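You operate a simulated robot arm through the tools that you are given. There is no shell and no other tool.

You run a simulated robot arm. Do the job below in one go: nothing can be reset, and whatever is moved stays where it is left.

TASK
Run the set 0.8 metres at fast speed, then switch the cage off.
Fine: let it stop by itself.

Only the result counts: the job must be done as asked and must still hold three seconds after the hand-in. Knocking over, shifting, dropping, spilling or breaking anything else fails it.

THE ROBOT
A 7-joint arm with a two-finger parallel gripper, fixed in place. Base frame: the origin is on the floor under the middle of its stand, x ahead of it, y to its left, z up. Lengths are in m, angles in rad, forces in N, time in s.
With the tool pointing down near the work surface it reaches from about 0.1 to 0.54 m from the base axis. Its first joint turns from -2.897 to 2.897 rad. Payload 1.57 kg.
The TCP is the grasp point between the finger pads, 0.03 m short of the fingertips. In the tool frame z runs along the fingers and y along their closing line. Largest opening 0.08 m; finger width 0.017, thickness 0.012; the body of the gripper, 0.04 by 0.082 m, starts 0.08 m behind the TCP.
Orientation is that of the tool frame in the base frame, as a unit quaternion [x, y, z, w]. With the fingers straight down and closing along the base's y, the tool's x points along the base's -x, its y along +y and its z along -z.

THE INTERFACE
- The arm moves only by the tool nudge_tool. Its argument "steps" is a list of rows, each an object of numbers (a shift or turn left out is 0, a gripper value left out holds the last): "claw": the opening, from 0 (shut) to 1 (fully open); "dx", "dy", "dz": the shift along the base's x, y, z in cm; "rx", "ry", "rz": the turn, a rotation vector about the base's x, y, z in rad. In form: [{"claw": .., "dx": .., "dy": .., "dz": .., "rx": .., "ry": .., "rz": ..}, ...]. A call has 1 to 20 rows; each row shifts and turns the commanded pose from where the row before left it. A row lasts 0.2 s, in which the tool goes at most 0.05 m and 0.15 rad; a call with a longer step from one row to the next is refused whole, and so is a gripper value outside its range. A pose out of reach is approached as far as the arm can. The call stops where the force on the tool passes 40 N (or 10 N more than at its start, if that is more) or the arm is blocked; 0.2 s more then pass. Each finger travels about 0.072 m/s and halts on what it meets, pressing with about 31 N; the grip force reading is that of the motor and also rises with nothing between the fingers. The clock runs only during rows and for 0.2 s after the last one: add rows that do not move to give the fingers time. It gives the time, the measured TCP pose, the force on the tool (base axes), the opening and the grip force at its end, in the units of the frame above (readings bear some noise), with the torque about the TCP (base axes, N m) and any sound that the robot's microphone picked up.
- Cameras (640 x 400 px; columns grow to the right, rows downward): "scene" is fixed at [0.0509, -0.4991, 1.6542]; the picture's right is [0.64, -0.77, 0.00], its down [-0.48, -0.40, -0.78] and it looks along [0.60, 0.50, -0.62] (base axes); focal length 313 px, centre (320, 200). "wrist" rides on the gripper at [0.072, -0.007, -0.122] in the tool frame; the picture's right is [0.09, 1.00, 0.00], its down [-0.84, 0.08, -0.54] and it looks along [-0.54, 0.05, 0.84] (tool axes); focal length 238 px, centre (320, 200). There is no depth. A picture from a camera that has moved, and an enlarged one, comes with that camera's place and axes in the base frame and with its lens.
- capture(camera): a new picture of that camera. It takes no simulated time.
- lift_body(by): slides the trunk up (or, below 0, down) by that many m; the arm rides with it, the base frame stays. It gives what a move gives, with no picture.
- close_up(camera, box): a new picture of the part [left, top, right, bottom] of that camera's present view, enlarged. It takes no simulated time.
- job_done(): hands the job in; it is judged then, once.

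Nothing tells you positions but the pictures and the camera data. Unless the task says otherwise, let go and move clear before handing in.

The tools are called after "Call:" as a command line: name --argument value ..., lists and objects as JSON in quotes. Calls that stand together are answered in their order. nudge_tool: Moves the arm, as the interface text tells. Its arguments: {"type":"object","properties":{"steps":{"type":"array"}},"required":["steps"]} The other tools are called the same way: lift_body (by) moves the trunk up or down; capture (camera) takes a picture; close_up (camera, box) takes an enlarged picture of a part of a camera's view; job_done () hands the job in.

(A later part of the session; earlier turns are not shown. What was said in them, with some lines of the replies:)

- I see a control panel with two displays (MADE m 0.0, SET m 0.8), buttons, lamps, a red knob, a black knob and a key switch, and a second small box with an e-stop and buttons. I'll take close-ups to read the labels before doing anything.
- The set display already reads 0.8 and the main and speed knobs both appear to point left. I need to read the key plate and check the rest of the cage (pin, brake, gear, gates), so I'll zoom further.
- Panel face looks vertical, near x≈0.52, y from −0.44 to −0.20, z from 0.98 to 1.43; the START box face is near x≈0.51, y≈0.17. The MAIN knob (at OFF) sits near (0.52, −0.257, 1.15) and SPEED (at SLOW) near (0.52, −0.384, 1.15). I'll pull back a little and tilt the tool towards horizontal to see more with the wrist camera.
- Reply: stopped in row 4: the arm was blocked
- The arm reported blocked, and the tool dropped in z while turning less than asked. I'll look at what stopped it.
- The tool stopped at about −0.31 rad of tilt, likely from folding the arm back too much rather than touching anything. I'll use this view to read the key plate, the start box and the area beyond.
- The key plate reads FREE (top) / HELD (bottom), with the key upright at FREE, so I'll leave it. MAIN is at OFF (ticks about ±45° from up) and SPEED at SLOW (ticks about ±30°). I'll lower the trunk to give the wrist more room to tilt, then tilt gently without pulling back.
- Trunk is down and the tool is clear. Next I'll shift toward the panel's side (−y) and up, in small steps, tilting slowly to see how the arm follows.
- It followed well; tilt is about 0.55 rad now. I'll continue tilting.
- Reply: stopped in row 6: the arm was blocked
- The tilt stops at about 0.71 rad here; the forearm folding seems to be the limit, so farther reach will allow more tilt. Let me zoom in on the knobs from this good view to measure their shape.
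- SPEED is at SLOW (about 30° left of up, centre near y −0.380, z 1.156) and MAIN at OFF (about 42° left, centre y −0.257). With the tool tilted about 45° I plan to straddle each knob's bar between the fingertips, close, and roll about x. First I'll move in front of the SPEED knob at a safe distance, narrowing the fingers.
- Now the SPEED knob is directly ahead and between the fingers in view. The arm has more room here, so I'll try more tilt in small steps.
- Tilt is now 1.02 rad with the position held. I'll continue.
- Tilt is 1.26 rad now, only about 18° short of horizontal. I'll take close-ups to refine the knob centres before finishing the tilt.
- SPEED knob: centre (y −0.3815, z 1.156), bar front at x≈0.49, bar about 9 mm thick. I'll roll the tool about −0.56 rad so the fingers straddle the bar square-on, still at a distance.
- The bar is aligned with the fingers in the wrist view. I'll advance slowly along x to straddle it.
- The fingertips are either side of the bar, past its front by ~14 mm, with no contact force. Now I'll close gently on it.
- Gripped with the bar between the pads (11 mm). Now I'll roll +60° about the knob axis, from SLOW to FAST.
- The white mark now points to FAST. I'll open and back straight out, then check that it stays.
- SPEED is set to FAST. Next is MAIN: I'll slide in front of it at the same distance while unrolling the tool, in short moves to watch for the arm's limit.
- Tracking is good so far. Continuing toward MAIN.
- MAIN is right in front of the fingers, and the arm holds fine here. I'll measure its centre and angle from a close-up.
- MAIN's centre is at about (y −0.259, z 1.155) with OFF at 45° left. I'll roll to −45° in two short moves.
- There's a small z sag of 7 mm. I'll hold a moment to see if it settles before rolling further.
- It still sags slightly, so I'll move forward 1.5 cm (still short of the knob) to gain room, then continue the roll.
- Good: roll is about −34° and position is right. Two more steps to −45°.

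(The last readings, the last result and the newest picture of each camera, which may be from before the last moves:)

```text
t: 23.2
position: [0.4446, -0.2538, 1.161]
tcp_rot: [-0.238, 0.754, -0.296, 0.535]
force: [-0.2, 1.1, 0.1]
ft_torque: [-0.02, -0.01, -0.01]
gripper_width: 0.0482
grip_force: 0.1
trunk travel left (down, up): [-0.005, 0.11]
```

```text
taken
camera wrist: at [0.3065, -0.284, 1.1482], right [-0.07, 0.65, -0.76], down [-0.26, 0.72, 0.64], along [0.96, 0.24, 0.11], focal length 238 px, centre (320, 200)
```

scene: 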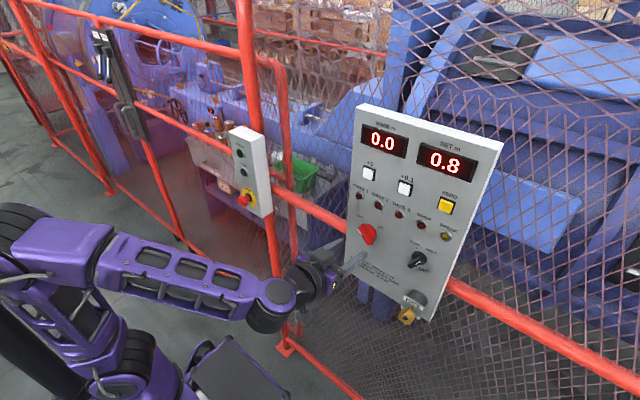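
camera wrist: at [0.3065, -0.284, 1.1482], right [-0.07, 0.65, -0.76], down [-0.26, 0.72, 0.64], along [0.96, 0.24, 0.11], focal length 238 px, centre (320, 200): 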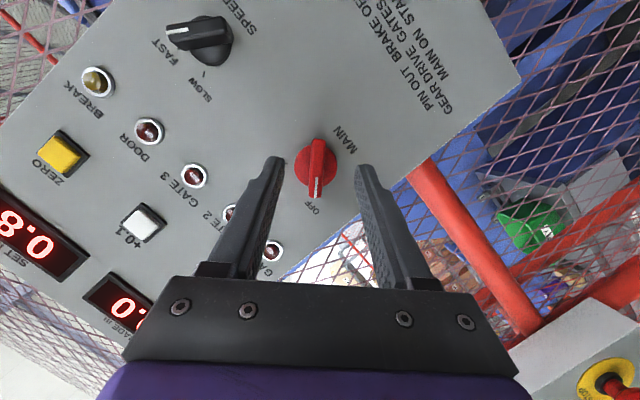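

Roll is −45° and the red bar lines up between the fingers. Advancing 3 cm to straddle it.

Call:
nudge_tool --steps '[{"dx": 0.7, "dy": -0.02}, {"dx": 0.7, "dy": -0.02}, {"dx": 0.6}, {"dx": 0.6}, {"dx": 0.4}, {}]'

Call:
capture --camera "wrist"

```text
t: 24.6
position: [0.4725, -0.2543, 1.1662]
tcp_rot: [-0.238, 0.751, -0.299, 0.539]
force: [0.5, 0.6, -0.1]
ft_torque: [0.0, -0.01, 0.0]
gripper_width: 0.0481
grip_force: 0.1
trunk travel left (down, up): [-0.005, 0.11]
```

```text
taken
camera wrist: at [0.3352, -0.2844, 1.1524], right [-0.06, 0.64, -0.76], down [-0.26, 0.73, 0.63], along [0.96, 0.24, 0.12], focal length 238 px, centre (320, 200)
```

wrist: 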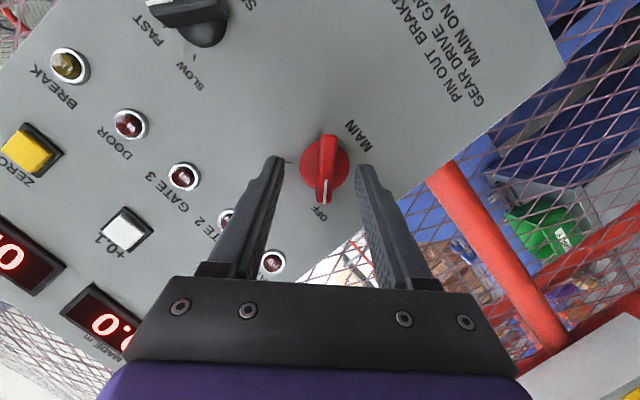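

The tool rose 5 mm as the limit eased, putting the knob slightly right of centre. I'll correct z and then close.

Call:
nudge_tool --steps '[{"dz": -0.3, "dx": 0.1}, {"dz": -0.2, "dx": 0.1}, {}]'

Call:
close_up --camera "wrist" --box '[240, 110, 400, 220]'

```text
t: 25.4
position: [0.4743, -0.2548, 1.1601]
tcp_rot: [-0.238, 0.751, -0.299, 0.539]
force: [0.4, 0.3, 0.1]
ft_torque: [0.01, -0.03, 0.0]
gripper_width: 0.0479
grip_force: 0.1
trunk travel left (down, up): [-0.005, 0.11]
```

```text
3.64 times, centred on (320, 165) of wrist
camera zoom: at [0.3367, -0.2839, 1.148], right [-0.06, 0.64, -0.76], down [-0.26, 0.73, 0.63], along [0.96, 0.24, 0.12], focal length 867 px, centre (320, 327)
```

zoom: 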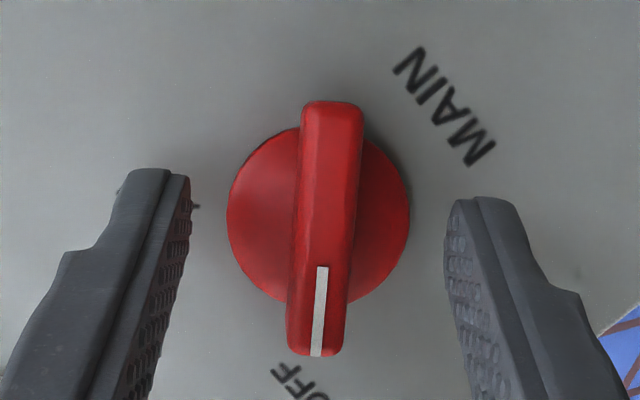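

Well centred and aligned. Closing on the red bar now.

Call:
nudge_tool --steps '[{"claw": 0.3}, {"claw": 0.15}, {"claw": 0.0}, {}]'

```text
t: 26.4
position: [0.4755, -0.2531, 1.1617]
tcp_rot: [-0.238, 0.751, -0.298, 0.539]
force: [-2.2, 3.7, -3.6]
ft_torque: [0.09, -0.33, 0.0]
gripper_width: 0.0113
grip_force: 29.3
trunk travel left (down, up): [-0.005, 0.11]
```

Gripped. Now rolling +90° about the knob's axis in two halves, from OFF to ON.

Call:
nudge_tool --steps '[{"rx": 0.131, "dy": -0.11, "dz": 0.05}, {"rx": 0.131, "dy": -0.11, "dz": 0.04}, {"rx": 0.131, "dy": -0.11, "dz": 0.04}, {"rx": 0.131, "dy": -0.11, "dz": 0.04}, {"rx": 0.131, "dy": -0.11, "dz": 0.03}, {"rx": 0.131, "dy": -0.11, "dz": 0.02}]'

```text
t: 27.9
position: [0.4747, -0.2586, 1.1641]
tcp_rot: [-0.013, 0.808, 0.013, 0.589]
force: [-6.8, 12.6, -12.1]
ft_torque: [0.11, 0.06, -0.11]
gripper_width: 0.0109
grip_force: 28.5
trunk travel left (down, up): [-0.005, 0.11]
```

Call:
nudge_tool --steps '[{"rx": 0.131, "dy": -0.1, "dz": -0.02}, {"rx": 0.131, "dy": -0.1, "dz": -0.03}, {"rx": 0.131, "dy": -0.1, "dz": -0.05}, {"rx": 0.131, "dy": -0.1, "dz": -0.06}, {"rx": 0.131, "dy": -0.1, "dz": -0.07}, {"rx": 0.131, "dy": -0.1, "dz": -0.07}, {}]'

Call:
capture --camera "wrist"

Call:
capture --camera "scene"

```text
t: 29.4
position: [0.4738, -0.2655, 1.1609]
tcp_rot: [0.213, 0.742, 0.321, 0.549]
force: [3.1, 8.7, 2.8]
ft_torque: [-0.08, 0.29, 0.06]
gripper_width: 0.011
grip_force: 28.3
trunk travel left (down, up): [-0.005, 0.11]
```

```text
taken
camera wrist: at [0.337, -0.2507, 1.1318], right [-0.06, 0.76, 0.64], down [-0.26, -0.64, 0.73], along [0.96, -0.12, 0.24], focal length 238 px, centre (320, 200)
```

wrist: 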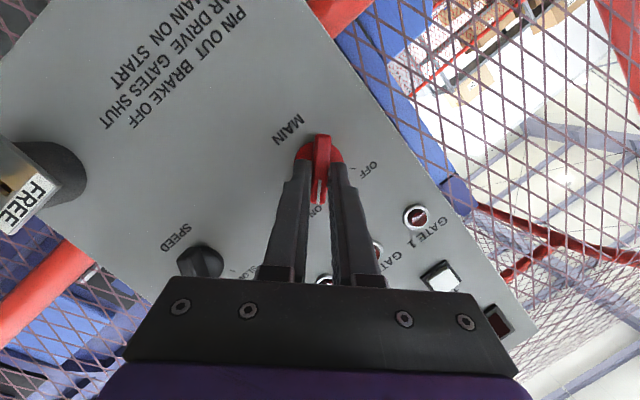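

```text
taken
```

scene: 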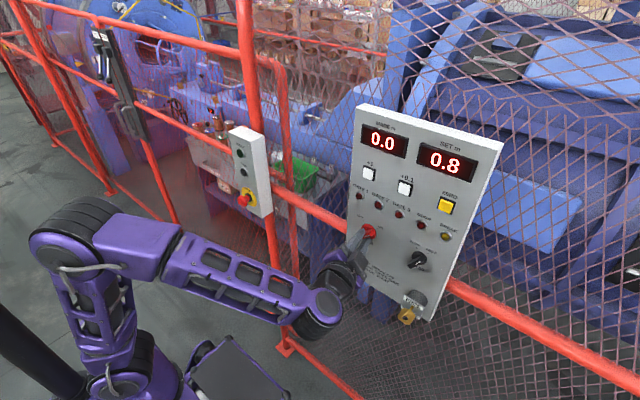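

MAIN is at ON and no warning lamp lit. I'll release and back out.

Call:
nudge_tool --steps '[{"claw": 0.3}, {"claw": 0.6}, {}, {"dx": -0.8}, {"dx": -1}, {"dx": -1}, {"dx": -0.8}]'

Call:
capture --camera "wrist"

Call:
close_up --camera "scene" --box '[340, 95, 510, 325]'

```text
t: 31.1
position: [0.4363, -0.2661, 1.1601]
tcp_rot: [0.213, 0.742, 0.321, 0.548]
force: [-0.2, 0.2, 0.0]
ft_torque: [0.0, -0.01, 0.0]
gripper_width: 0.0482
grip_force: 0.0
trunk travel left (down, up): [-0.005, 0.11]
```

```text
taken
camera wrist: at [0.2991, -0.2523, 1.1314], right [-0.06, 0.76, 0.64], down [-0.26, -0.64, 0.73], along [0.96, -0.12, 0.24], focal length 238 px, centre (320, 200)
```

wrist: 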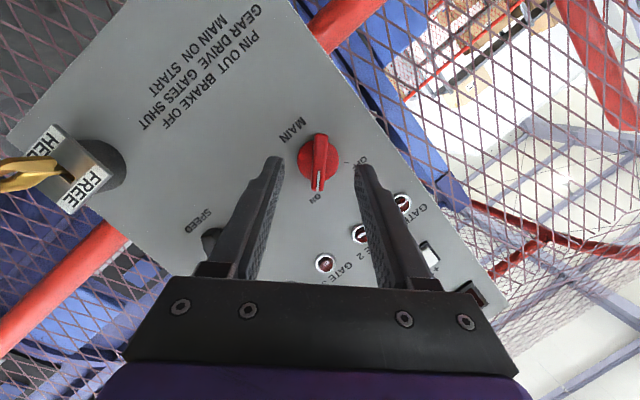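

```text
1.74 times, centred on (425, 210) of scene
camera zoom: at [0.0509, -0.4991, 1.6542], right [0.64, -0.77, 0.0], down [-0.48, -0.4, -0.78], along [0.6, 0.5, -0.62], focal length 545 px, centre (137, 183)
```

zoom: 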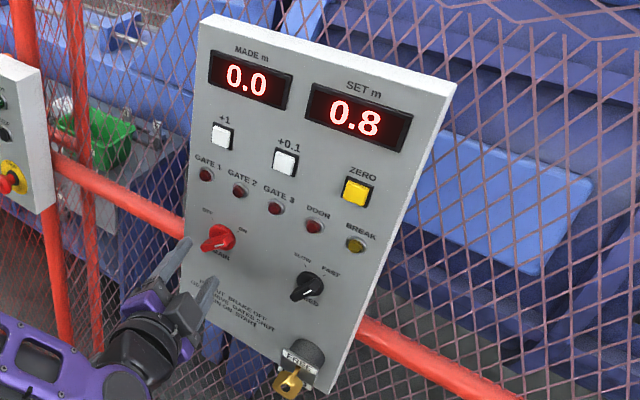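

MAIN is ON, SPEED is FAST, no lamps lit. Next is START on the other box, so I'll unroll the tool, rise a little, and reduce the tilt for the trip across.

Call:
nudge_tool --steps '[{"rx": -0.13, "dz": 1}, {"rx": -0.13, "dz": 1}, {"rx": -0.13, "dz": 1}, {"rx": -0.13, "dz": 1}, {"rx": -0.13, "dz": 1}, {"rx": -0.13, "dz": 1}, {"ry": 0.1, "dz": 1, "claw": 0.0}, {"ry": 0.1, "dz": 1}, {"ry": 0.1, "dz": 0.5}, {"ry": 0.1}, {"ry": 0.1}, {"ry": 0.1}]'

Call:
capture --camera "scene"

```text
t: 33.6
position: [0.4375, -0.2666, 1.2457]
tcp_rot: [-0.006, 0.946, 0.017, 0.323]
force: [0.0, -0.8, 0.5]
ft_torque: [0.0, 0.01, 0.01]
gripper_width: 0.0003
grip_force: 21.0
trunk travel left (down, up): [-0.005, 0.11]
```

```text
taken
```

scene: 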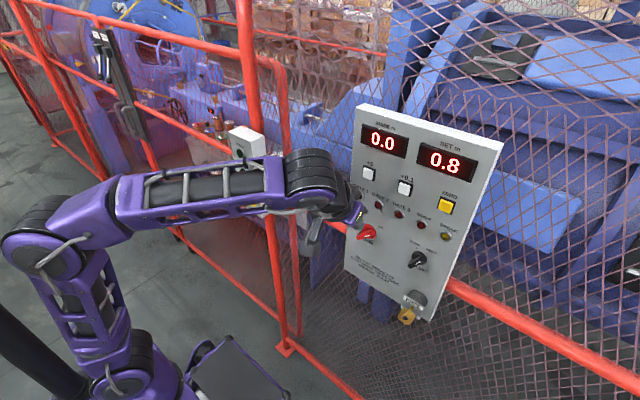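

Now the crossing toward the START box (+y), with slightly less tilt and a bit higher.

Call:
nudge_tool --steps '[{"ry": 0.06, "dz": 0.8, "dy": 2}, {"ry": 0.06, "dz": 0.8, "dy": 2}, {"ry": 0.06, "dz": 0.8, "dy": 2.5}, {"dy": 2.5}, {"dy": 2.5}, {"dy": 2.5}, {"dy": 2.5}, {"dy": 2.5}, {"dy": 2.5}, {"dy": 2.5}]'

```text
t: 35.9
position: [0.4389, -0.03, 1.2666]
tcp_rot: [-0.004, 0.972, 0.017, 0.234]
force: [0.0, 0.1, 0.9]
ft_torque: [0.03, -0.02, -0.03]
gripper_width: 0.0
grip_force: 21.4
trunk travel left (down, up): [-0.005, 0.11]
```

Call:
nudge_tool --steps '[{"dy": 2.5}, {"dy": 2.5}, {"dy": 2.5}, {"dy": 2.5}, {"dy": 2.5}, {"dy": 2.5}, {"dy": 2.5}, {"dy": 2}]'

Call:
capture --camera "scene"

Call:
capture --camera "wrist"

```text
t: 37.6
position: [0.4357, 0.168, 1.2705]
tcp_rot: [-0.004, 0.971, 0.018, 0.239]
force: [0.3, 0.0, -0.1]
ft_torque: [0.02, 0.04, 0.0]
gripper_width: 0.0
grip_force: 21.4
trunk travel left (down, up): [-0.005, 0.11]
```

```text
taken
```

scene: 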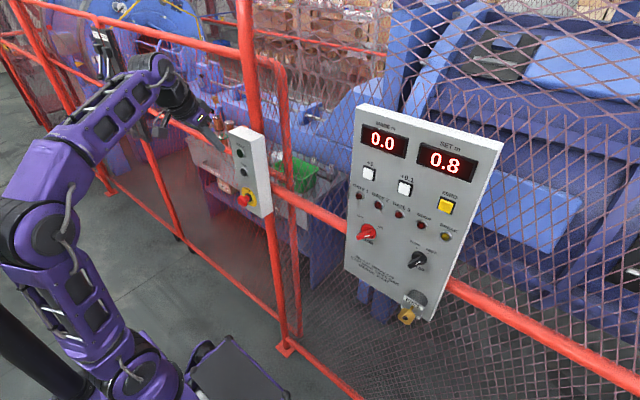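

```text
taken
camera wrist: at [0.3164, 0.1568, 1.3449], right [-0.1, 1.0, -0.01], down [0.49, 0.06, 0.87], along [0.87, 0.08, -0.49], focal length 238 px, centre (320, 200)
```

wrist: 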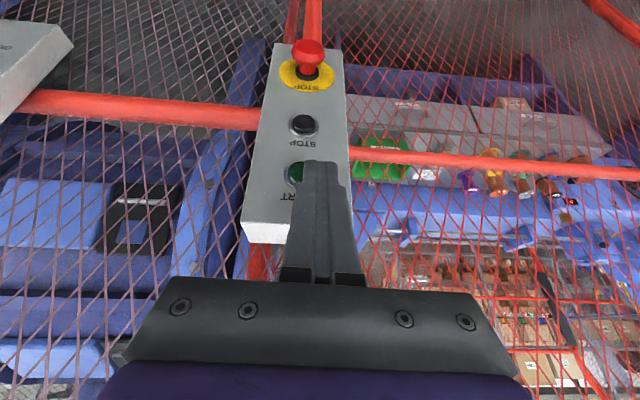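

START is just behind the closed fingertips in view. A close-up will give its exact place.

Call:
close_up --camera "wrist" --box '[230, 30, 370, 250]'

Call:
close_up --camera "scene" --box '[200, 100, 290, 220]'

```text
1.82 times, centred on (300, 140) of wrist
camera zoom: at [0.3164, 0.1568, 1.3449], right [-0.1, 1.0, -0.01], down [0.49, 0.06, 0.87], along [0.87, 0.08, -0.49], focal length 433 px, centre (356, 309)
```

zoom: 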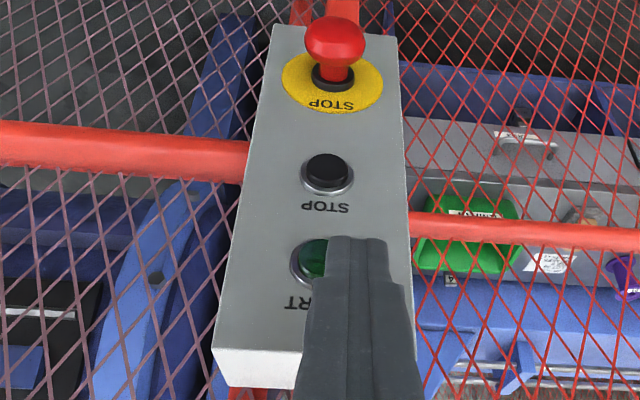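

```text
3.33 times, centred on (245, 160) of scene
camera zoom: at [0.0509, -0.4991, 1.6542], right [0.64, -0.77, 0.0], down [-0.48, -0.4, -0.78], along [0.6, 0.5, -0.62], focal length 1045 px, centre (570, 333)
```

zoom: 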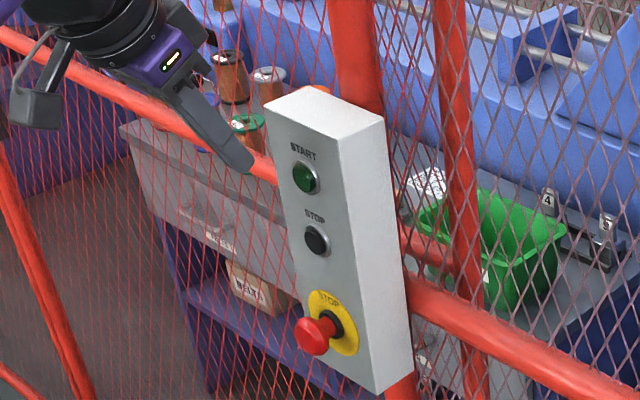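

START works out at about (0.491, 0.154, 1.218), so the fingertip needs to come 1.5 cm to −y and 3 cm down. I'll line up there, still short of the button, and check.

Call:
nudge_tool --steps '[{"dy": -0.8}, {"dy": -0.7}, {"dz": -1}, {"dz": -1}, {"dz": -1}, {}]'

Call:
capture --camera "wrist"

Call:
close_up --camera "scene" --box '[200, 100, 290, 220]'

```text
t: 39.0
position: [0.4368, 0.1523, 1.2354]
tcp_rot: [-0.005, 0.971, 0.017, 0.237]
force: [0.2, 0.0, 0.6]
ft_torque: [-0.03, -0.02, 0.01]
gripper_width: 0.0
grip_force: 21.4
trunk travel left (down, up): [-0.005, 0.11]
```

```text
taken
camera wrist: at [0.3176, 0.1416, 1.3126], right [-0.1, 0.99, -0.01], down [0.49, 0.06, 0.87], along [0.86, 0.08, -0.5], focal length 238 px, centre (320, 200)
```

wrist: 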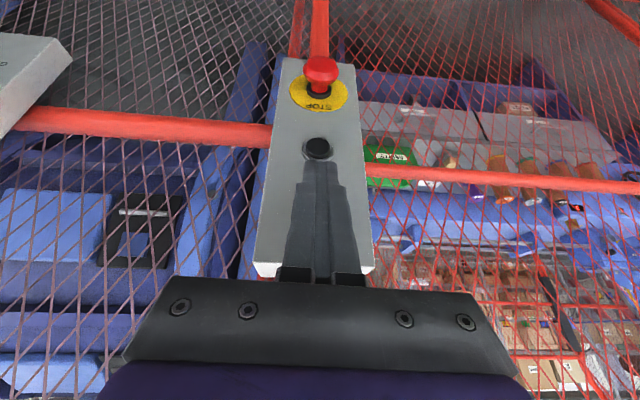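

```text
3.33 times, centred on (245, 160) of scene
camera zoom: at [0.0509, -0.4991, 1.6542], right [0.64, -0.77, 0.0], down [-0.48, -0.4, -0.78], along [0.6, 0.5, -0.62], focal length 1045 px, centre (570, 333)
```

zoom: 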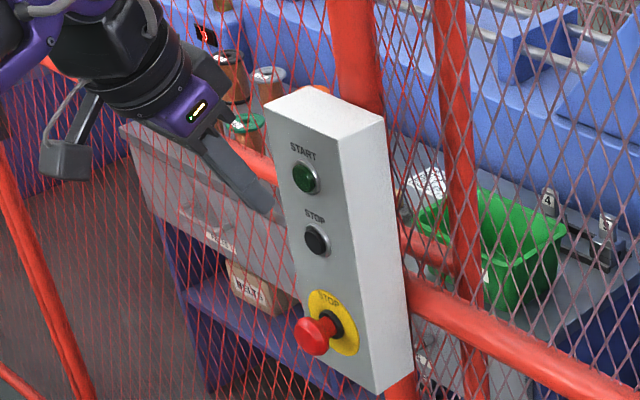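

Fingertip is in line with the buttons. I'll raise it 5 mm to the START height and approach slowly.

Call:
nudge_tool --steps '[{"dz": 0.5}, {"dx": 0.8}, {"dx": 0.8}, {"dx": 0.6}, {"dx": 0.4}, {}]'

Call:
close_up --camera "scene" --box '[200, 100, 290, 220]'

Call:
close_up --camera "wrist" --box '[240, 40, 400, 260]'

```text
t: 40.5
position: [0.4621, 0.1539, 1.2451]
tcp_rot: [-0.004, 0.971, 0.016, 0.238]
force: [-0.3, 0.1, 0.4]
ft_torque: [-0.02, 0.01, -0.03]
gripper_width: 0.0
grip_force: 21.2
trunk travel left (down, up): [-0.005, 0.11]
```

```text
3.33 times, centred on (245, 160) of scene
camera zoom: at [0.0509, -0.4991, 1.6542], right [0.64, -0.77, 0.0], down [-0.48, -0.4, -0.78], along [0.6, 0.5, -0.62], focal length 1045 px, centre (570, 333)
```

zoom: 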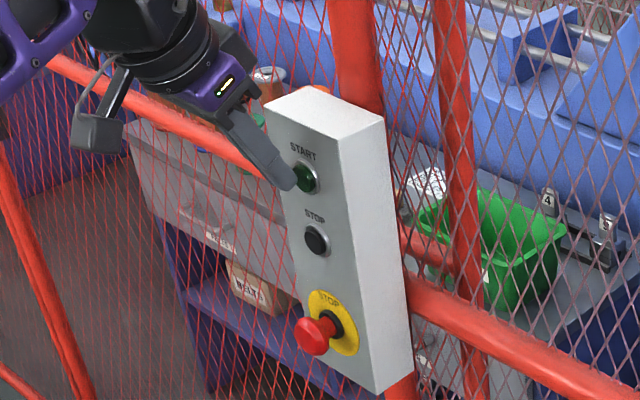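

```text
1.82 times, centred on (320, 150) of wrist
camera zoom: at [0.3435, 0.1435, 1.3207], right [-0.1, 0.99, -0.01], down [0.49, 0.06, 0.87], along [0.87, 0.08, -0.49], focal length 433 px, centre (320, 291)
```

zoom: 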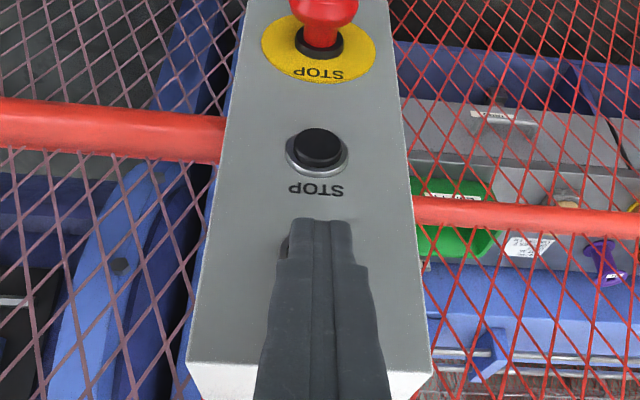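

The fingertip covers START. Pressing in small steps now.

Call:
nudge_tool --steps '[{"dx": 0.3, "dz": -0.15}, {"dx": 0.3, "dz": -0.15}, {"dx": 0.3}, {"dx": 0.2}, {}]'

Call:
close_up --camera "scene" --box '[200, 80, 510, 270]'

```text
t: 41.6
position: [0.4764, 0.1546, 1.2409]
tcp_rot: [-0.005, 0.971, 0.017, 0.237]
force: [-6.1, -0.1, -1.6]
ft_torque: [-0.02, 0.18, -0.04]
gripper_width: 0.0
grip_force: 20.7
trunk travel left (down, up): [-0.005, 0.11]
heard: click
```

```text
2.06 times, centred on (355, 175) of scene
camera zoom: at [0.0509, -0.4991, 1.6542], right [0.64, -0.77, 0.0], down [-0.48, -0.4, -0.78], along [0.6, 0.5, -0.62], focal length 647 px, centre (248, 252)
```

zoom: 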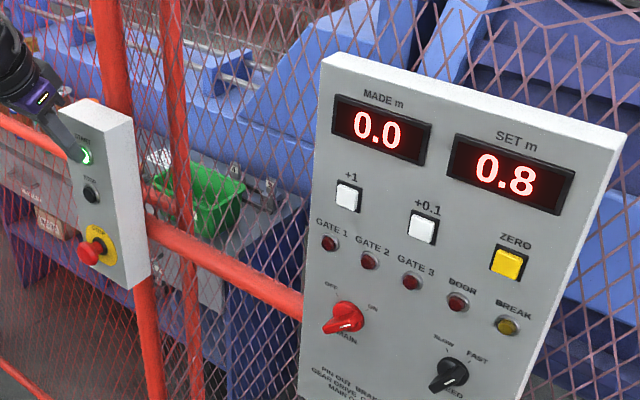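

A click was heard and START is lit. I'll release the button and watch the counter.

Call:
nudge_tool --steps '[{"dx": -0.5}, {"dx": -0.8}, {"dx": -0.8}]'

Call:
capture --camera "scene"

```text
t: 42.5
position: [0.4544, 0.1528, 1.2407]
tcp_rot: [-0.004, 0.971, 0.017, 0.238]
force: [0.3, 0.6, 0.2]
ft_torque: [-0.01, -0.02, 0.0]
gripper_width: 0.0
grip_force: 21.7
trunk travel left (down, up): [-0.005, 0.11]
```

```text
taken
```

scene: 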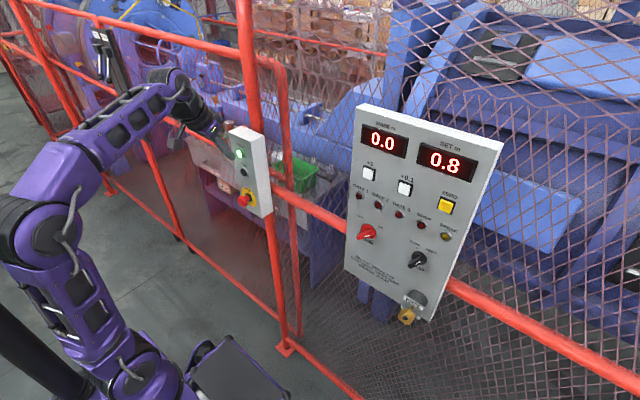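

START stays lit but MADE is still 0.0. I'll back the arm away to a clear spot and let time pass to see if it counts.

Call:
nudge_tool --steps '[{"dx": -0.8}, {"dx": -0.8, "dz": 0.5}, {"dz": 1}, {"dz": 1}, {}, {}, {}, {}, {}, {}]'

Call:
capture --camera "scene"

```text
t: 44.6
position: [0.4368, 0.1533, 1.2645]
tcp_rot: [-0.004, 0.971, 0.017, 0.238]
force: [-0.1, 0.7, -0.4]
ft_torque: [0.01, -0.03, -0.02]
gripper_width: 0.0001
grip_force: 20.7
trunk travel left (down, up): [-0.005, 0.11]
```

```text
taken
```

scene: 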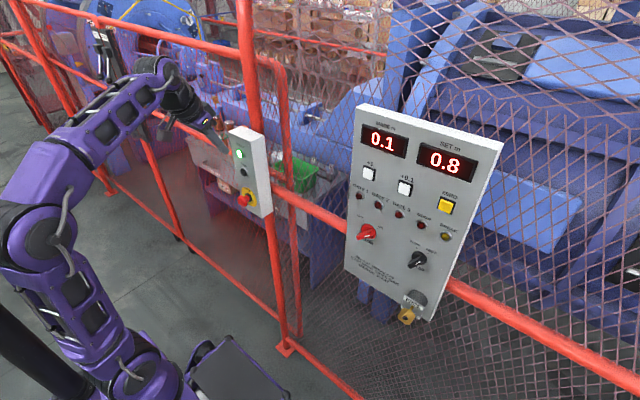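

It is running: MADE reads 0.1. While it runs I'll carry the arm back toward MAIN and keep watching.

Call:
nudge_tool --steps '[{"dy": -2.5}, {"dy": -2.5}, {"dy": -2.5}, {"dy": -2.5}, {"dy": -2.5}, {"dy": -2.5}, {"dy": -2.5}, {"dy": -2.5}, {"dy": -2.5}, {"dy": -2.5}]'

Call:
capture --camera "scene"

```text
t: 46.9
position: [0.4386, -0.0984, 1.2657]
tcp_rot: [-0.005, 0.971, 0.018, 0.237]
force: [0.2, -0.6, -0.4]
ft_torque: [0.0, 0.0, 0.01]
gripper_width: 0.0001
grip_force: 21.2
trunk travel left (down, up): [-0.005, 0.11]
```

```text
taken
```

scene: 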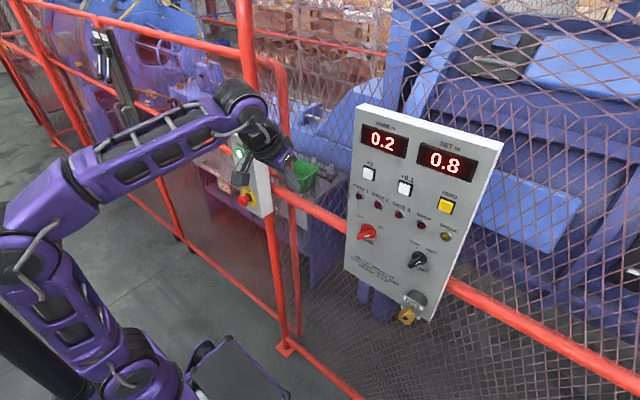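

MADE is at 0.2 and no lamps are lit. Continuing toward MAIN, at a safe distance, re-tilting the tool.

Call:
nudge_tool --steps '[{"dy": -2.5}, {"dy": -2.5}, {"dy": -2.5}, {"dy": -2.5}, {"dy": -2.5}, {"dy": -2.5}, {"dy": -1}, {"ry": -0.08, "dz": -0.7}, {"ry": -0.08, "dz": -0.7}, {"ry": -0.08, "dz": -0.7}, {"ry": -0.08, "dz": -0.7}]'

Call:
capture --camera "scene"

```text
t: 49.2
position: [0.4393, -0.2574, 1.2382]
tcp_rot: [-0.007, 0.921, 0.016, 0.389]
force: [1.2, 0.6, 0.3]
ft_torque: [-0.04, -0.01, 0.0]
gripper_width: 0.0
grip_force: 21.1
trunk travel left (down, up): [-0.005, 0.11]
```

```text
taken
```

scene: 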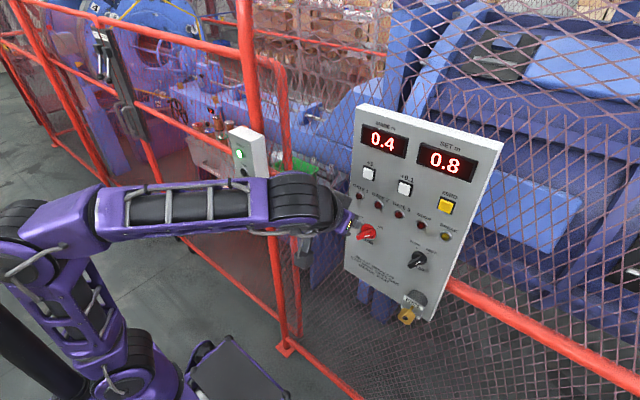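

MADE 0.4. I'll continue tilting down to the earlier near-horizontal pose in front of MAIN, still 3+ cm short of the knob.

Call:
nudge_tool --steps '[{"ry": -0.077, "dz": -1.2, "claw": 0.6}, {"ry": -0.077, "dz": -1.2}, {"ry": -0.077, "dz": -1.2}, {"ry": -0.077, "dz": -1.2}, {"ry": -0.077, "dz": -1.2}, {"ry": -0.077, "dz": -1.2}]'

Call:
capture --camera "scene"

Call:
capture --camera "wrist"

```text
t: 50.6
position: [0.4372, -0.2556, 1.1668]
tcp_rot: [-0.011, 0.807, 0.014, 0.59]
force: [-0.6, 0.9, 0.2]
ft_torque: [-0.01, 0.0, 0.0]
gripper_width: 0.0477
grip_force: 0.0
trunk travel left (down, up): [-0.005, 0.11]
```

```text
taken
```

scene: 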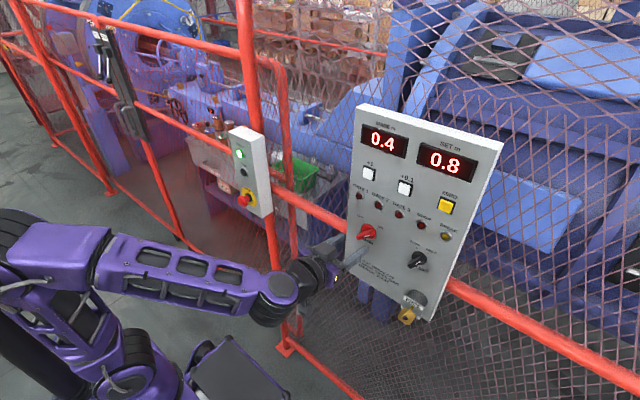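

```text
taken
camera wrist: at [0.2998, -0.266, 1.1364], right [-0.06, 0.99, -0.08], down [-0.27, 0.06, 0.96], along [0.96, 0.08, 0.26], focal length 238 px, centre (320, 200)
```

wrist: 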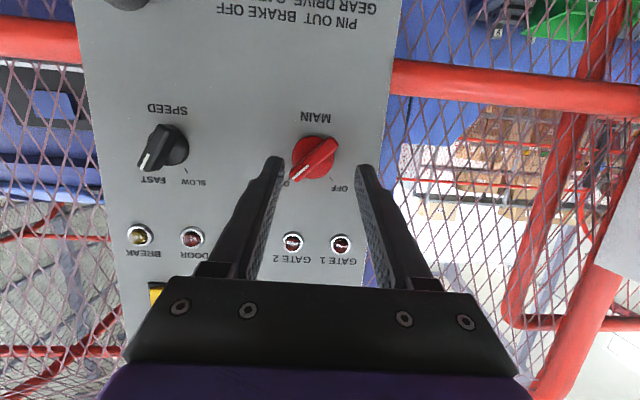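

Counter at 0.4 and still running. I'll roll to +45° to match the ON bar, staying back from the knob.

Call:
nudge_tool --steps '[{"rx": 0.13, "dy": -0.17, "dz": -0.1}, {"rx": 0.13, "dy": -0.17, "dz": -0.1}, {"rx": 0.13, "dy": -0.17, "dz": -0.1}, {"rx": 0.13, "dy": -0.17, "dz": -0.1}, {"rx": 0.13, "dy": -0.17, "dz": -0.1}, {"rx": 0.13, "dy": -0.17, "dz": -0.1}, {}]'

Call:
capture --camera "scene"

Call:
capture --camera "wrist"

```text
t: 52.2
position: [0.4385, -0.2669, 1.1597]
tcp_rot: [0.214, 0.741, 0.321, 0.55]
force: [-0.8, 0.5, 0.3]
ft_torque: [0.01, -0.02, 0.02]
gripper_width: 0.0479
grip_force: 0.1
trunk travel left (down, up): [-0.005, 0.11]
```

```text
taken
```

scene: 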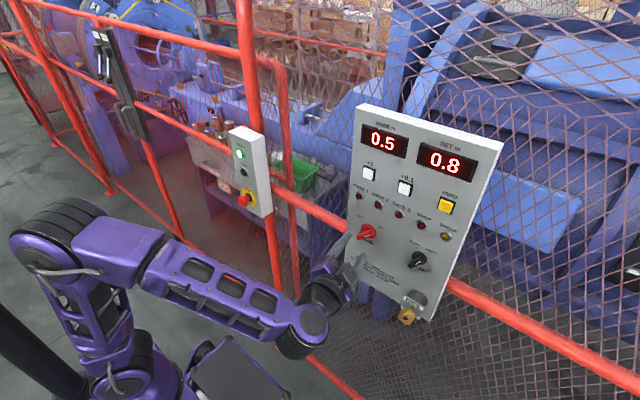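

```text
taken
camera wrist: at [0.3005, -0.2513, 1.131], right [-0.06, 0.76, 0.65], down [-0.26, -0.64, 0.72], along [0.96, -0.12, 0.24], focal length 238 px, centre (320, 200)
```

wrist: 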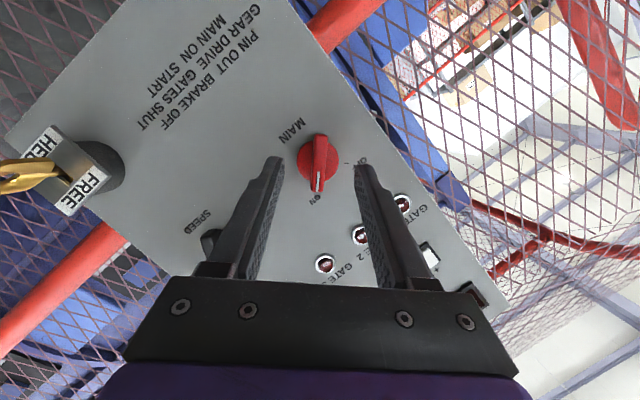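

Standing off in front of MAIN; MADE is 0.5. I'll hold still and wait for it to stop by itself.

Call:
nudge_tool --steps '[{}, {}, {}, {}, {}, {}, {}, {}, {}, {}, {}, {}, {}, {}, {}]'

Call:
close_up --camera "scene" --box '[200, 80, 510, 270]'

```text
t: 55.5
position: [0.4383, -0.2657, 1.1596]
tcp_rot: [0.214, 0.742, 0.32, 0.549]
force: [-0.2, -0.5, 0.6]
ft_torque: [0.0, 0.03, 0.0]
gripper_width: 0.0482
grip_force: 0.2
trunk travel left (down, up): [-0.005, 0.11]
```

```text
2.06 times, centred on (355, 175) of scene
camera zoom: at [0.0509, -0.4991, 1.6542], right [0.64, -0.77, 0.0], down [-0.48, -0.4, -0.78], along [0.6, 0.5, -0.62], focal length 647 px, centre (248, 252)
```

zoom: 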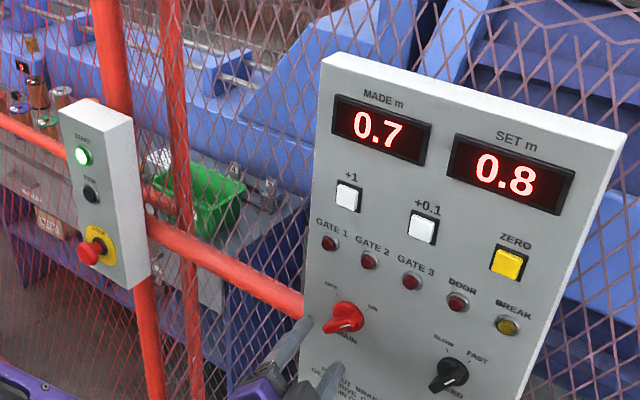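

MADE is 0.7 and START is still lit. Waiting further.

Call:
nudge_tool --steps '[{}, {}, {}, {}, {}, {}, {}, {}, {}, {}]'

Call:
close_up --camera "scene" --box '[200, 80, 510, 270]'

```text
t: 57.6
position: [0.4385, -0.2657, 1.1597]
tcp_rot: [0.214, 0.742, 0.32, 0.549]
force: [0.0, -0.4, 0.4]
ft_torque: [0.02, 0.03, 0.0]
gripper_width: 0.0481
grip_force: 0.1
trunk travel left (down, up): [-0.005, 0.11]
```

```text
2.06 times, centred on (355, 175) of scene
camera zoom: at [0.0509, -0.4991, 1.6542], right [0.64, -0.77, 0.0], down [-0.48, -0.4, -0.78], along [0.6, 0.5, -0.62], focal length 647 px, centre (248, 252)
```

zoom: 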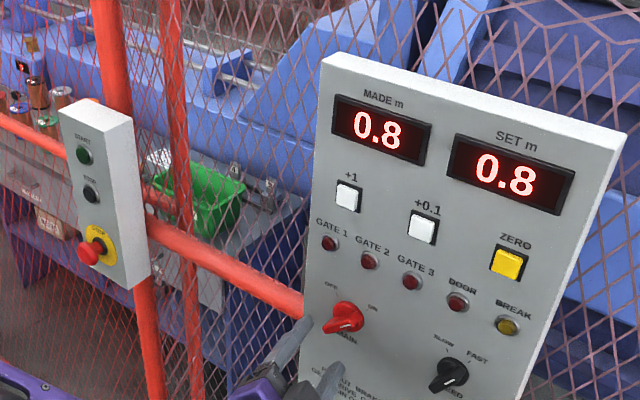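

MADE reached 0.8 and the START light went out by itself. I'll wait a few more seconds and compare pictures of the cage to be sure it has come to rest before switching off.

Call:
nudge_tool --steps '[{}, {}, {}, {}, {}, {}, {}, {}, {}, {}, {}, {}, {}, {}, {}, {}, {}, {}, {}, {}]'

Call:
close_up --camera "scene" --box '[60, 0, 260, 125]'

Call:
nudge_tool --steps '[{}, {}]'

Call:
close_up --camera "scene" --box '[60, 0, 260, 125]'

Call:
close_up --camera "scene" --box '[340, 95, 510, 325]'

```text
t: 61.9
position: [0.4377, -0.266, 1.1604]
tcp_rot: [0.214, 0.742, 0.319, 0.55]
force: [0.2, -0.4, 0.1]
ft_torque: [0.03, -0.01, 0.0]
gripper_width: 0.048
grip_force: 0.0
trunk travel left (down, up): [-0.005, 0.11]
```

```text
3.20 times, centred on (160, 62) of scene
camera zoom: at [0.0509, -0.4991, 1.6542], right [0.64, -0.77, 0.0], down [-0.48, -0.4, -0.78], along [0.6, 0.5, -0.62], focal length 1003 px, centre (832, 640)
```

zoom: 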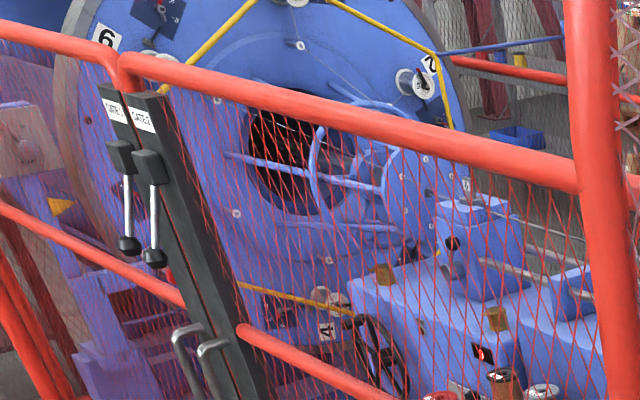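

```text
t: 62.5
position: [0.4386, -0.2668, 1.16]
tcp_rot: [0.214, 0.742, 0.32, 0.549]
force: [-0.1, -0.2, -0.1]
ft_torque: [-0.02, -0.01, -0.02]
gripper_width: 0.0481
grip_force: 0.1
trunk travel left (down, up): [-0.005, 0.11]
```

```text
3.20 times, centred on (160, 62) of scene
camera zoom: at [0.0509, -0.4991, 1.6542], right [0.64, -0.77, 0.0], down [-0.48, -0.4, -0.78], along [0.6, 0.5, -0.62], focal length 1003 px, centre (832, 640)
```

zoom: 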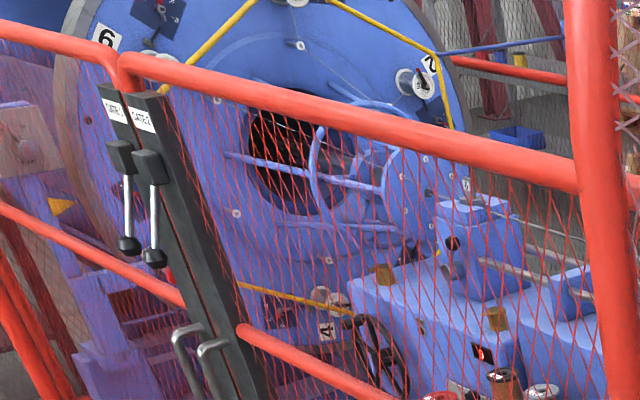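

```text
1.74 times, centred on (425, 210) of scene
camera zoom: at [0.0509, -0.4991, 1.6542], right [0.64, -0.77, 0.0], down [-0.48, -0.4, -0.78], along [0.6, 0.5, -0.62], focal length 545 px, centre (137, 183)
```

zoom: 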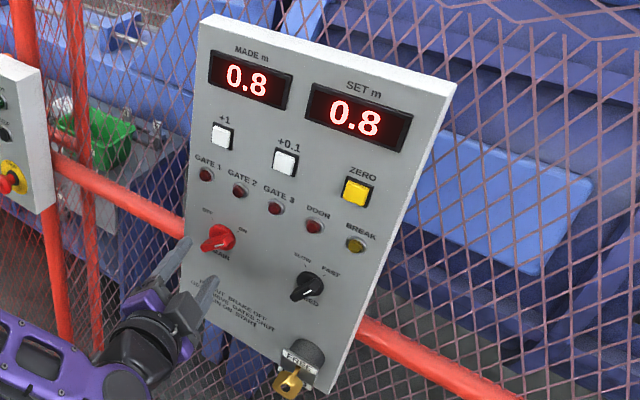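

The cage is at rest (two pictures identical) and MADE holds at 0.8. Now I'll advance onto the MAIN bar as before.

Call:
nudge_tool --steps '[{"dx": 0.8}, {"dx": 0.8}, {"dx": 0.7}, {"dx": 0.7}, {"dx": 0.5}, {}]'

Call:
close_up --camera "wrist" --box '[240, 110, 400, 220]'

```text
t: 63.9
position: [0.4733, -0.267, 1.1592]
tcp_rot: [0.213, 0.741, 0.321, 0.55]
force: [-0.6, 0.1, -0.1]
ft_torque: [-0.02, 0.0, 0.03]
gripper_width: 0.048
grip_force: 0.0
trunk travel left (down, up): [-0.005, 0.11]
```

```text
3.64 times, centred on (320, 165) of wrist
camera zoom: at [0.3358, -0.2519, 1.1305], right [-0.06, 0.76, 0.64], down [-0.26, -0.64, 0.73], along [0.96, -0.12, 0.24], focal length 867 px, centre (320, 327)
```

zoom: 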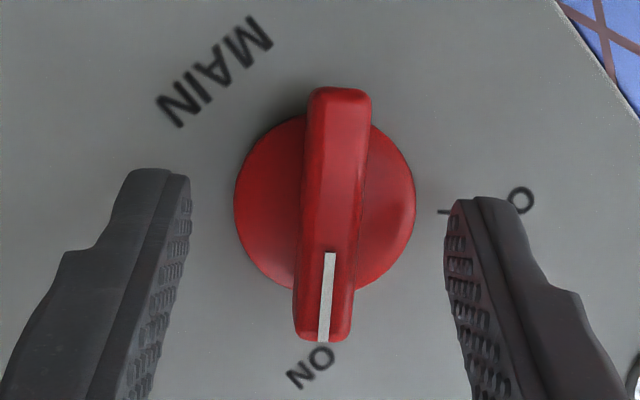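

Aligned. A 1.5 mm centring correction, then close.

Call:
nudge_tool --steps '[{"dy": 0.12, "dz": 0.1}, {"claw": 0.3}, {"claw": 0.15}, {"claw": 0.0}, {}]'

```text
t: 65.0
position: [0.4738, -0.2654, 1.1607]
tcp_rot: [0.213, 0.742, 0.321, 0.549]
force: [-0.3, 1.3, 3.0]
ft_torque: [-0.1, 0.23, -0.09]
gripper_width: 0.0112
grip_force: 28.7
trunk travel left (down, up): [-0.005, 0.11]
```

Gripped. Turning −90° about the knob's axis, ON to OFF, in two halves.

Call:
nudge_tool --steps '[{"rx": -0.131, "dy": 0.1, "dz": 0.08}, {"rx": -0.131, "dy": 0.1, "dz": 0.07}, {"rx": -0.131, "dy": 0.1, "dz": 0.05}, {"rx": -0.131, "dy": 0.1, "dz": 0.04}, {"rx": -0.131, "dy": 0.1, "dz": 0.03}, {"rx": -0.131, "dy": 0.1, "dz": 0.01}]'

```text
t: 66.5
position: [0.4735, -0.2581, 1.1636]
tcp_rot: [-0.015, 0.807, 0.012, 0.59]
force: [-4.2, 5.9, 0.9]
ft_torque: [0.09, 0.39, -0.14]
gripper_width: 0.011
grip_force: 29.0
trunk travel left (down, up): [-0.005, 0.11]
```

Call:
nudge_tool --steps '[{"rx": -0.131, "dy": 0.1, "dz": -0.01}, {"rx": -0.131, "dy": 0.1, "dz": -0.02}, {"rx": -0.131, "dy": 0.1, "dz": -0.03}, {"rx": -0.131, "dy": 0.1, "dz": -0.04}, {"rx": -0.131, "dy": 0.1, "dz": -0.05}, {"rx": -0.131, "dy": 0.1, "dz": -0.05}, {}]'

Call:
capture --camera "wrist"

Call:
close_up --camera "scene" --box '[340, 95, 510, 325]'

```text
t: 68.0
position: [0.4725, -0.253, 1.1616]
tcp_rot: [-0.239, 0.75, -0.299, 0.54]
force: [-5.7, 8.0, 3.4]
ft_torque: [0.06, -0.51, 0.19]
gripper_width: 0.0114
grip_force: 28.7
trunk travel left (down, up): [-0.005, 0.11]
```

```text
taken
camera wrist: at [0.3355, -0.2827, 1.1483], right [-0.06, 0.64, -0.76], down [-0.26, 0.73, 0.63], along [0.96, 0.24, 0.12], focal length 238 px, centre (320, 200)
```

wrist: 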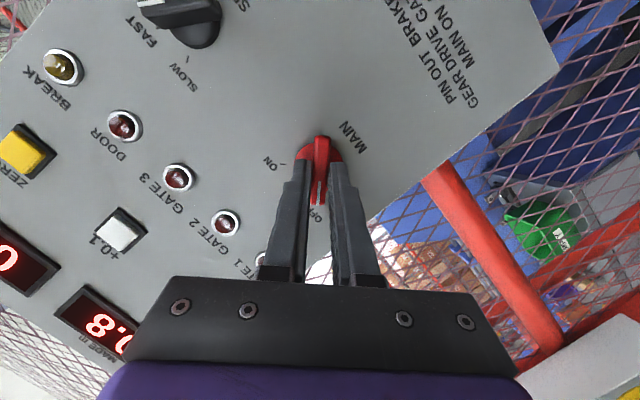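

```text
1.74 times, centred on (425, 210) of scene
camera zoom: at [0.0509, -0.4991, 1.6542], right [0.64, -0.77, 0.0], down [-0.48, -0.4, -0.78], along [0.6, 0.5, -0.62], focal length 545 px, centre (137, 183)
```

zoom: 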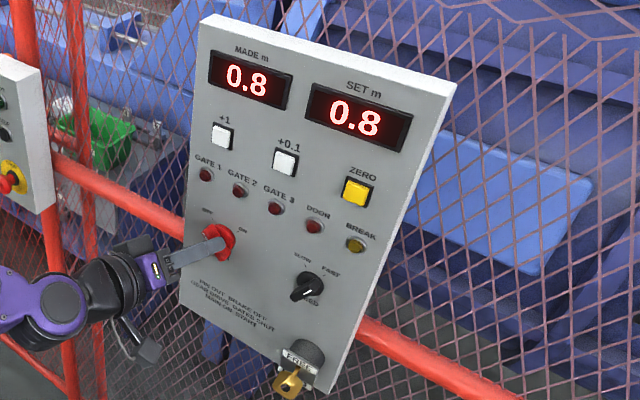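

MAIN now points to OFF. I'll open the fingers, let the force settle, and back straight out.

Call:
nudge_tool --steps '[{"claw": 0.3}, {"claw": 0.6}, {}, {"dx": -0.8}, {"dx": -0.9}, {"dx": -0.9}, {"dx": -0.5, "rx": 0.1}, {"rx": 0.1, "dz": 0.3}, {"rx": 0.1, "dz": 0.3}]'

Call:
capture --camera "wrist"

Call:
close_up --camera "scene" --box '[340, 95, 510, 325]'

```text
t: 70.0
position: [0.4428, -0.2538, 1.1634]
tcp_rot: [-0.154, 0.789, -0.181, 0.567]
force: [0.3, 0.3, -0.3]
ft_torque: [-0.02, -0.02, 0.03]
gripper_width: 0.0478
grip_force: 0.0
trunk travel left (down, up): [-0.005, 0.11]
```

```text
taken
camera wrist: at [0.3047, -0.2783, 1.143], right [-0.06, 0.84, -0.53], down [-0.26, 0.5, 0.82], along [0.96, 0.19, 0.18], focal length 238 px, centre (320, 200)
```

wrist: 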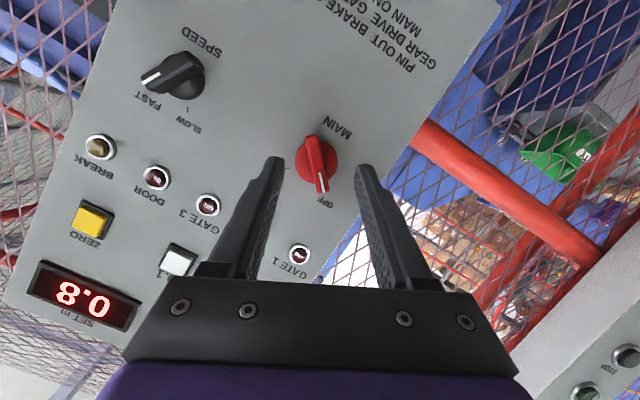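

```text
1.74 times, centred on (425, 210) of scene
camera zoom: at [0.0509, -0.4991, 1.6542], right [0.64, -0.77, 0.0], down [-0.48, -0.4, -0.78], along [0.6, 0.5, -0.62], focal length 545 px, centre (137, 183)
```

zoom: 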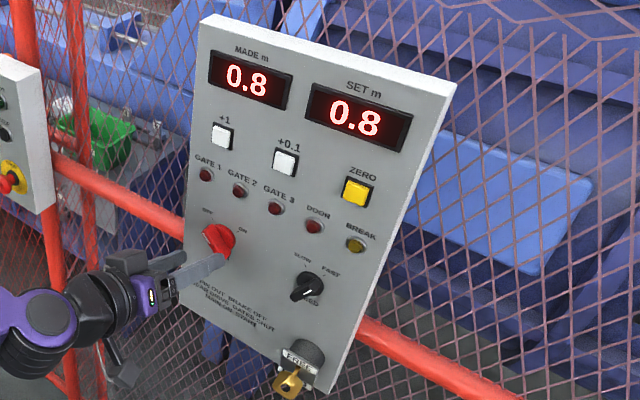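

MAIN rests at OFF, MADE 0.8, cage still. I'll move the arm a bit further clear of the panel and do a final check.

Call:
nudge_tool --steps '[{"rx": 0.12, "dz": 0.5}, {"rx": 0.12, "dz": 0.8}, {"rx": 0.12, "dz": 1}, {"rx": 0.05, "dz": 1}, {"ry": 0.1, "dz": 1}, {"ry": 0.1, "dz": 1}, {"ry": 0.1, "dz": 1}, {"ry": 0.1, "dz": 1, "dy": 1}, {"ry": 0.1, "dy": 2}, {"ry": 0.1, "dy": 2}, {"dy": 2.5}, {"dy": 2.5}, {"dy": 2.5}, {}]'

Call:
capture --camera "scene"

Call:
close_up --camera "scene" --box '[340, 95, 510, 325]'

```text
t: 73.0
position: [0.4473, -0.1307, 1.2333]
tcp_rot: [-0.039, 0.947, -0.007, 0.317]
force: [0.2, -0.1, -0.6]
ft_torque: [0.0, 0.0, -0.01]
gripper_width: 0.048
grip_force: 0.1
trunk travel left (down, up): [-0.005, 0.11]
```

```text
taken
```

scene: 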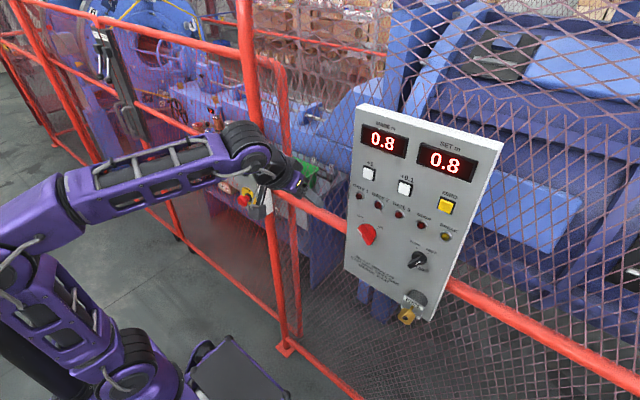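

```text
1.74 times, centred on (425, 210) of scene
camera zoom: at [0.0509, -0.4991, 1.6542], right [0.64, -0.77, 0.0], down [-0.48, -0.4, -0.78], along [0.6, 0.5, -0.62], focal length 545 px, centre (137, 183)
```

zoom: 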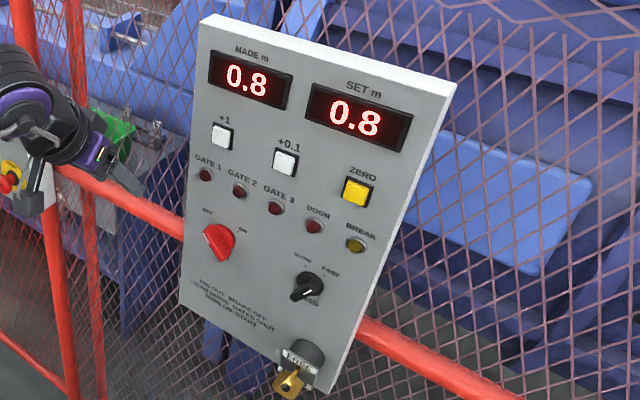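

The run made 0.8 m at FAST and stopped by itself. MAIN is back at OFF, no lamps are lit, and the arm is clear of the panel and the start box, so I'm handing in.

Call:
job_done

```text
The job is handed in.
```

The machine ran the set 0.8 m at FAST and stopped by itself. I then switched the cage off at MAIN.

- **Run:** the set display already read 0.8. I turned SPEED from SLOW to FAST, put MAIN on and pressed START. The MADE counter went from 0.0 to 0.8, then the START light went out on its own.
- **Switch-off:** I waited until two pictures of the cage, about half a second apart, showed no movement. Then I turned MAIN to OFF. The last pictures show MAIN at OFF, MADE at 0.8 and no lamps lit.
- **Left as is:** SPEED is still at FAST, and the key is at FREE as I found it. I did not touch the emergency stop, the STOP button or the set buttons.
- **Arm:** the gripper holds nothing and is clear of both the panel and the start box. The trunk is 7 cm lower than at the start.
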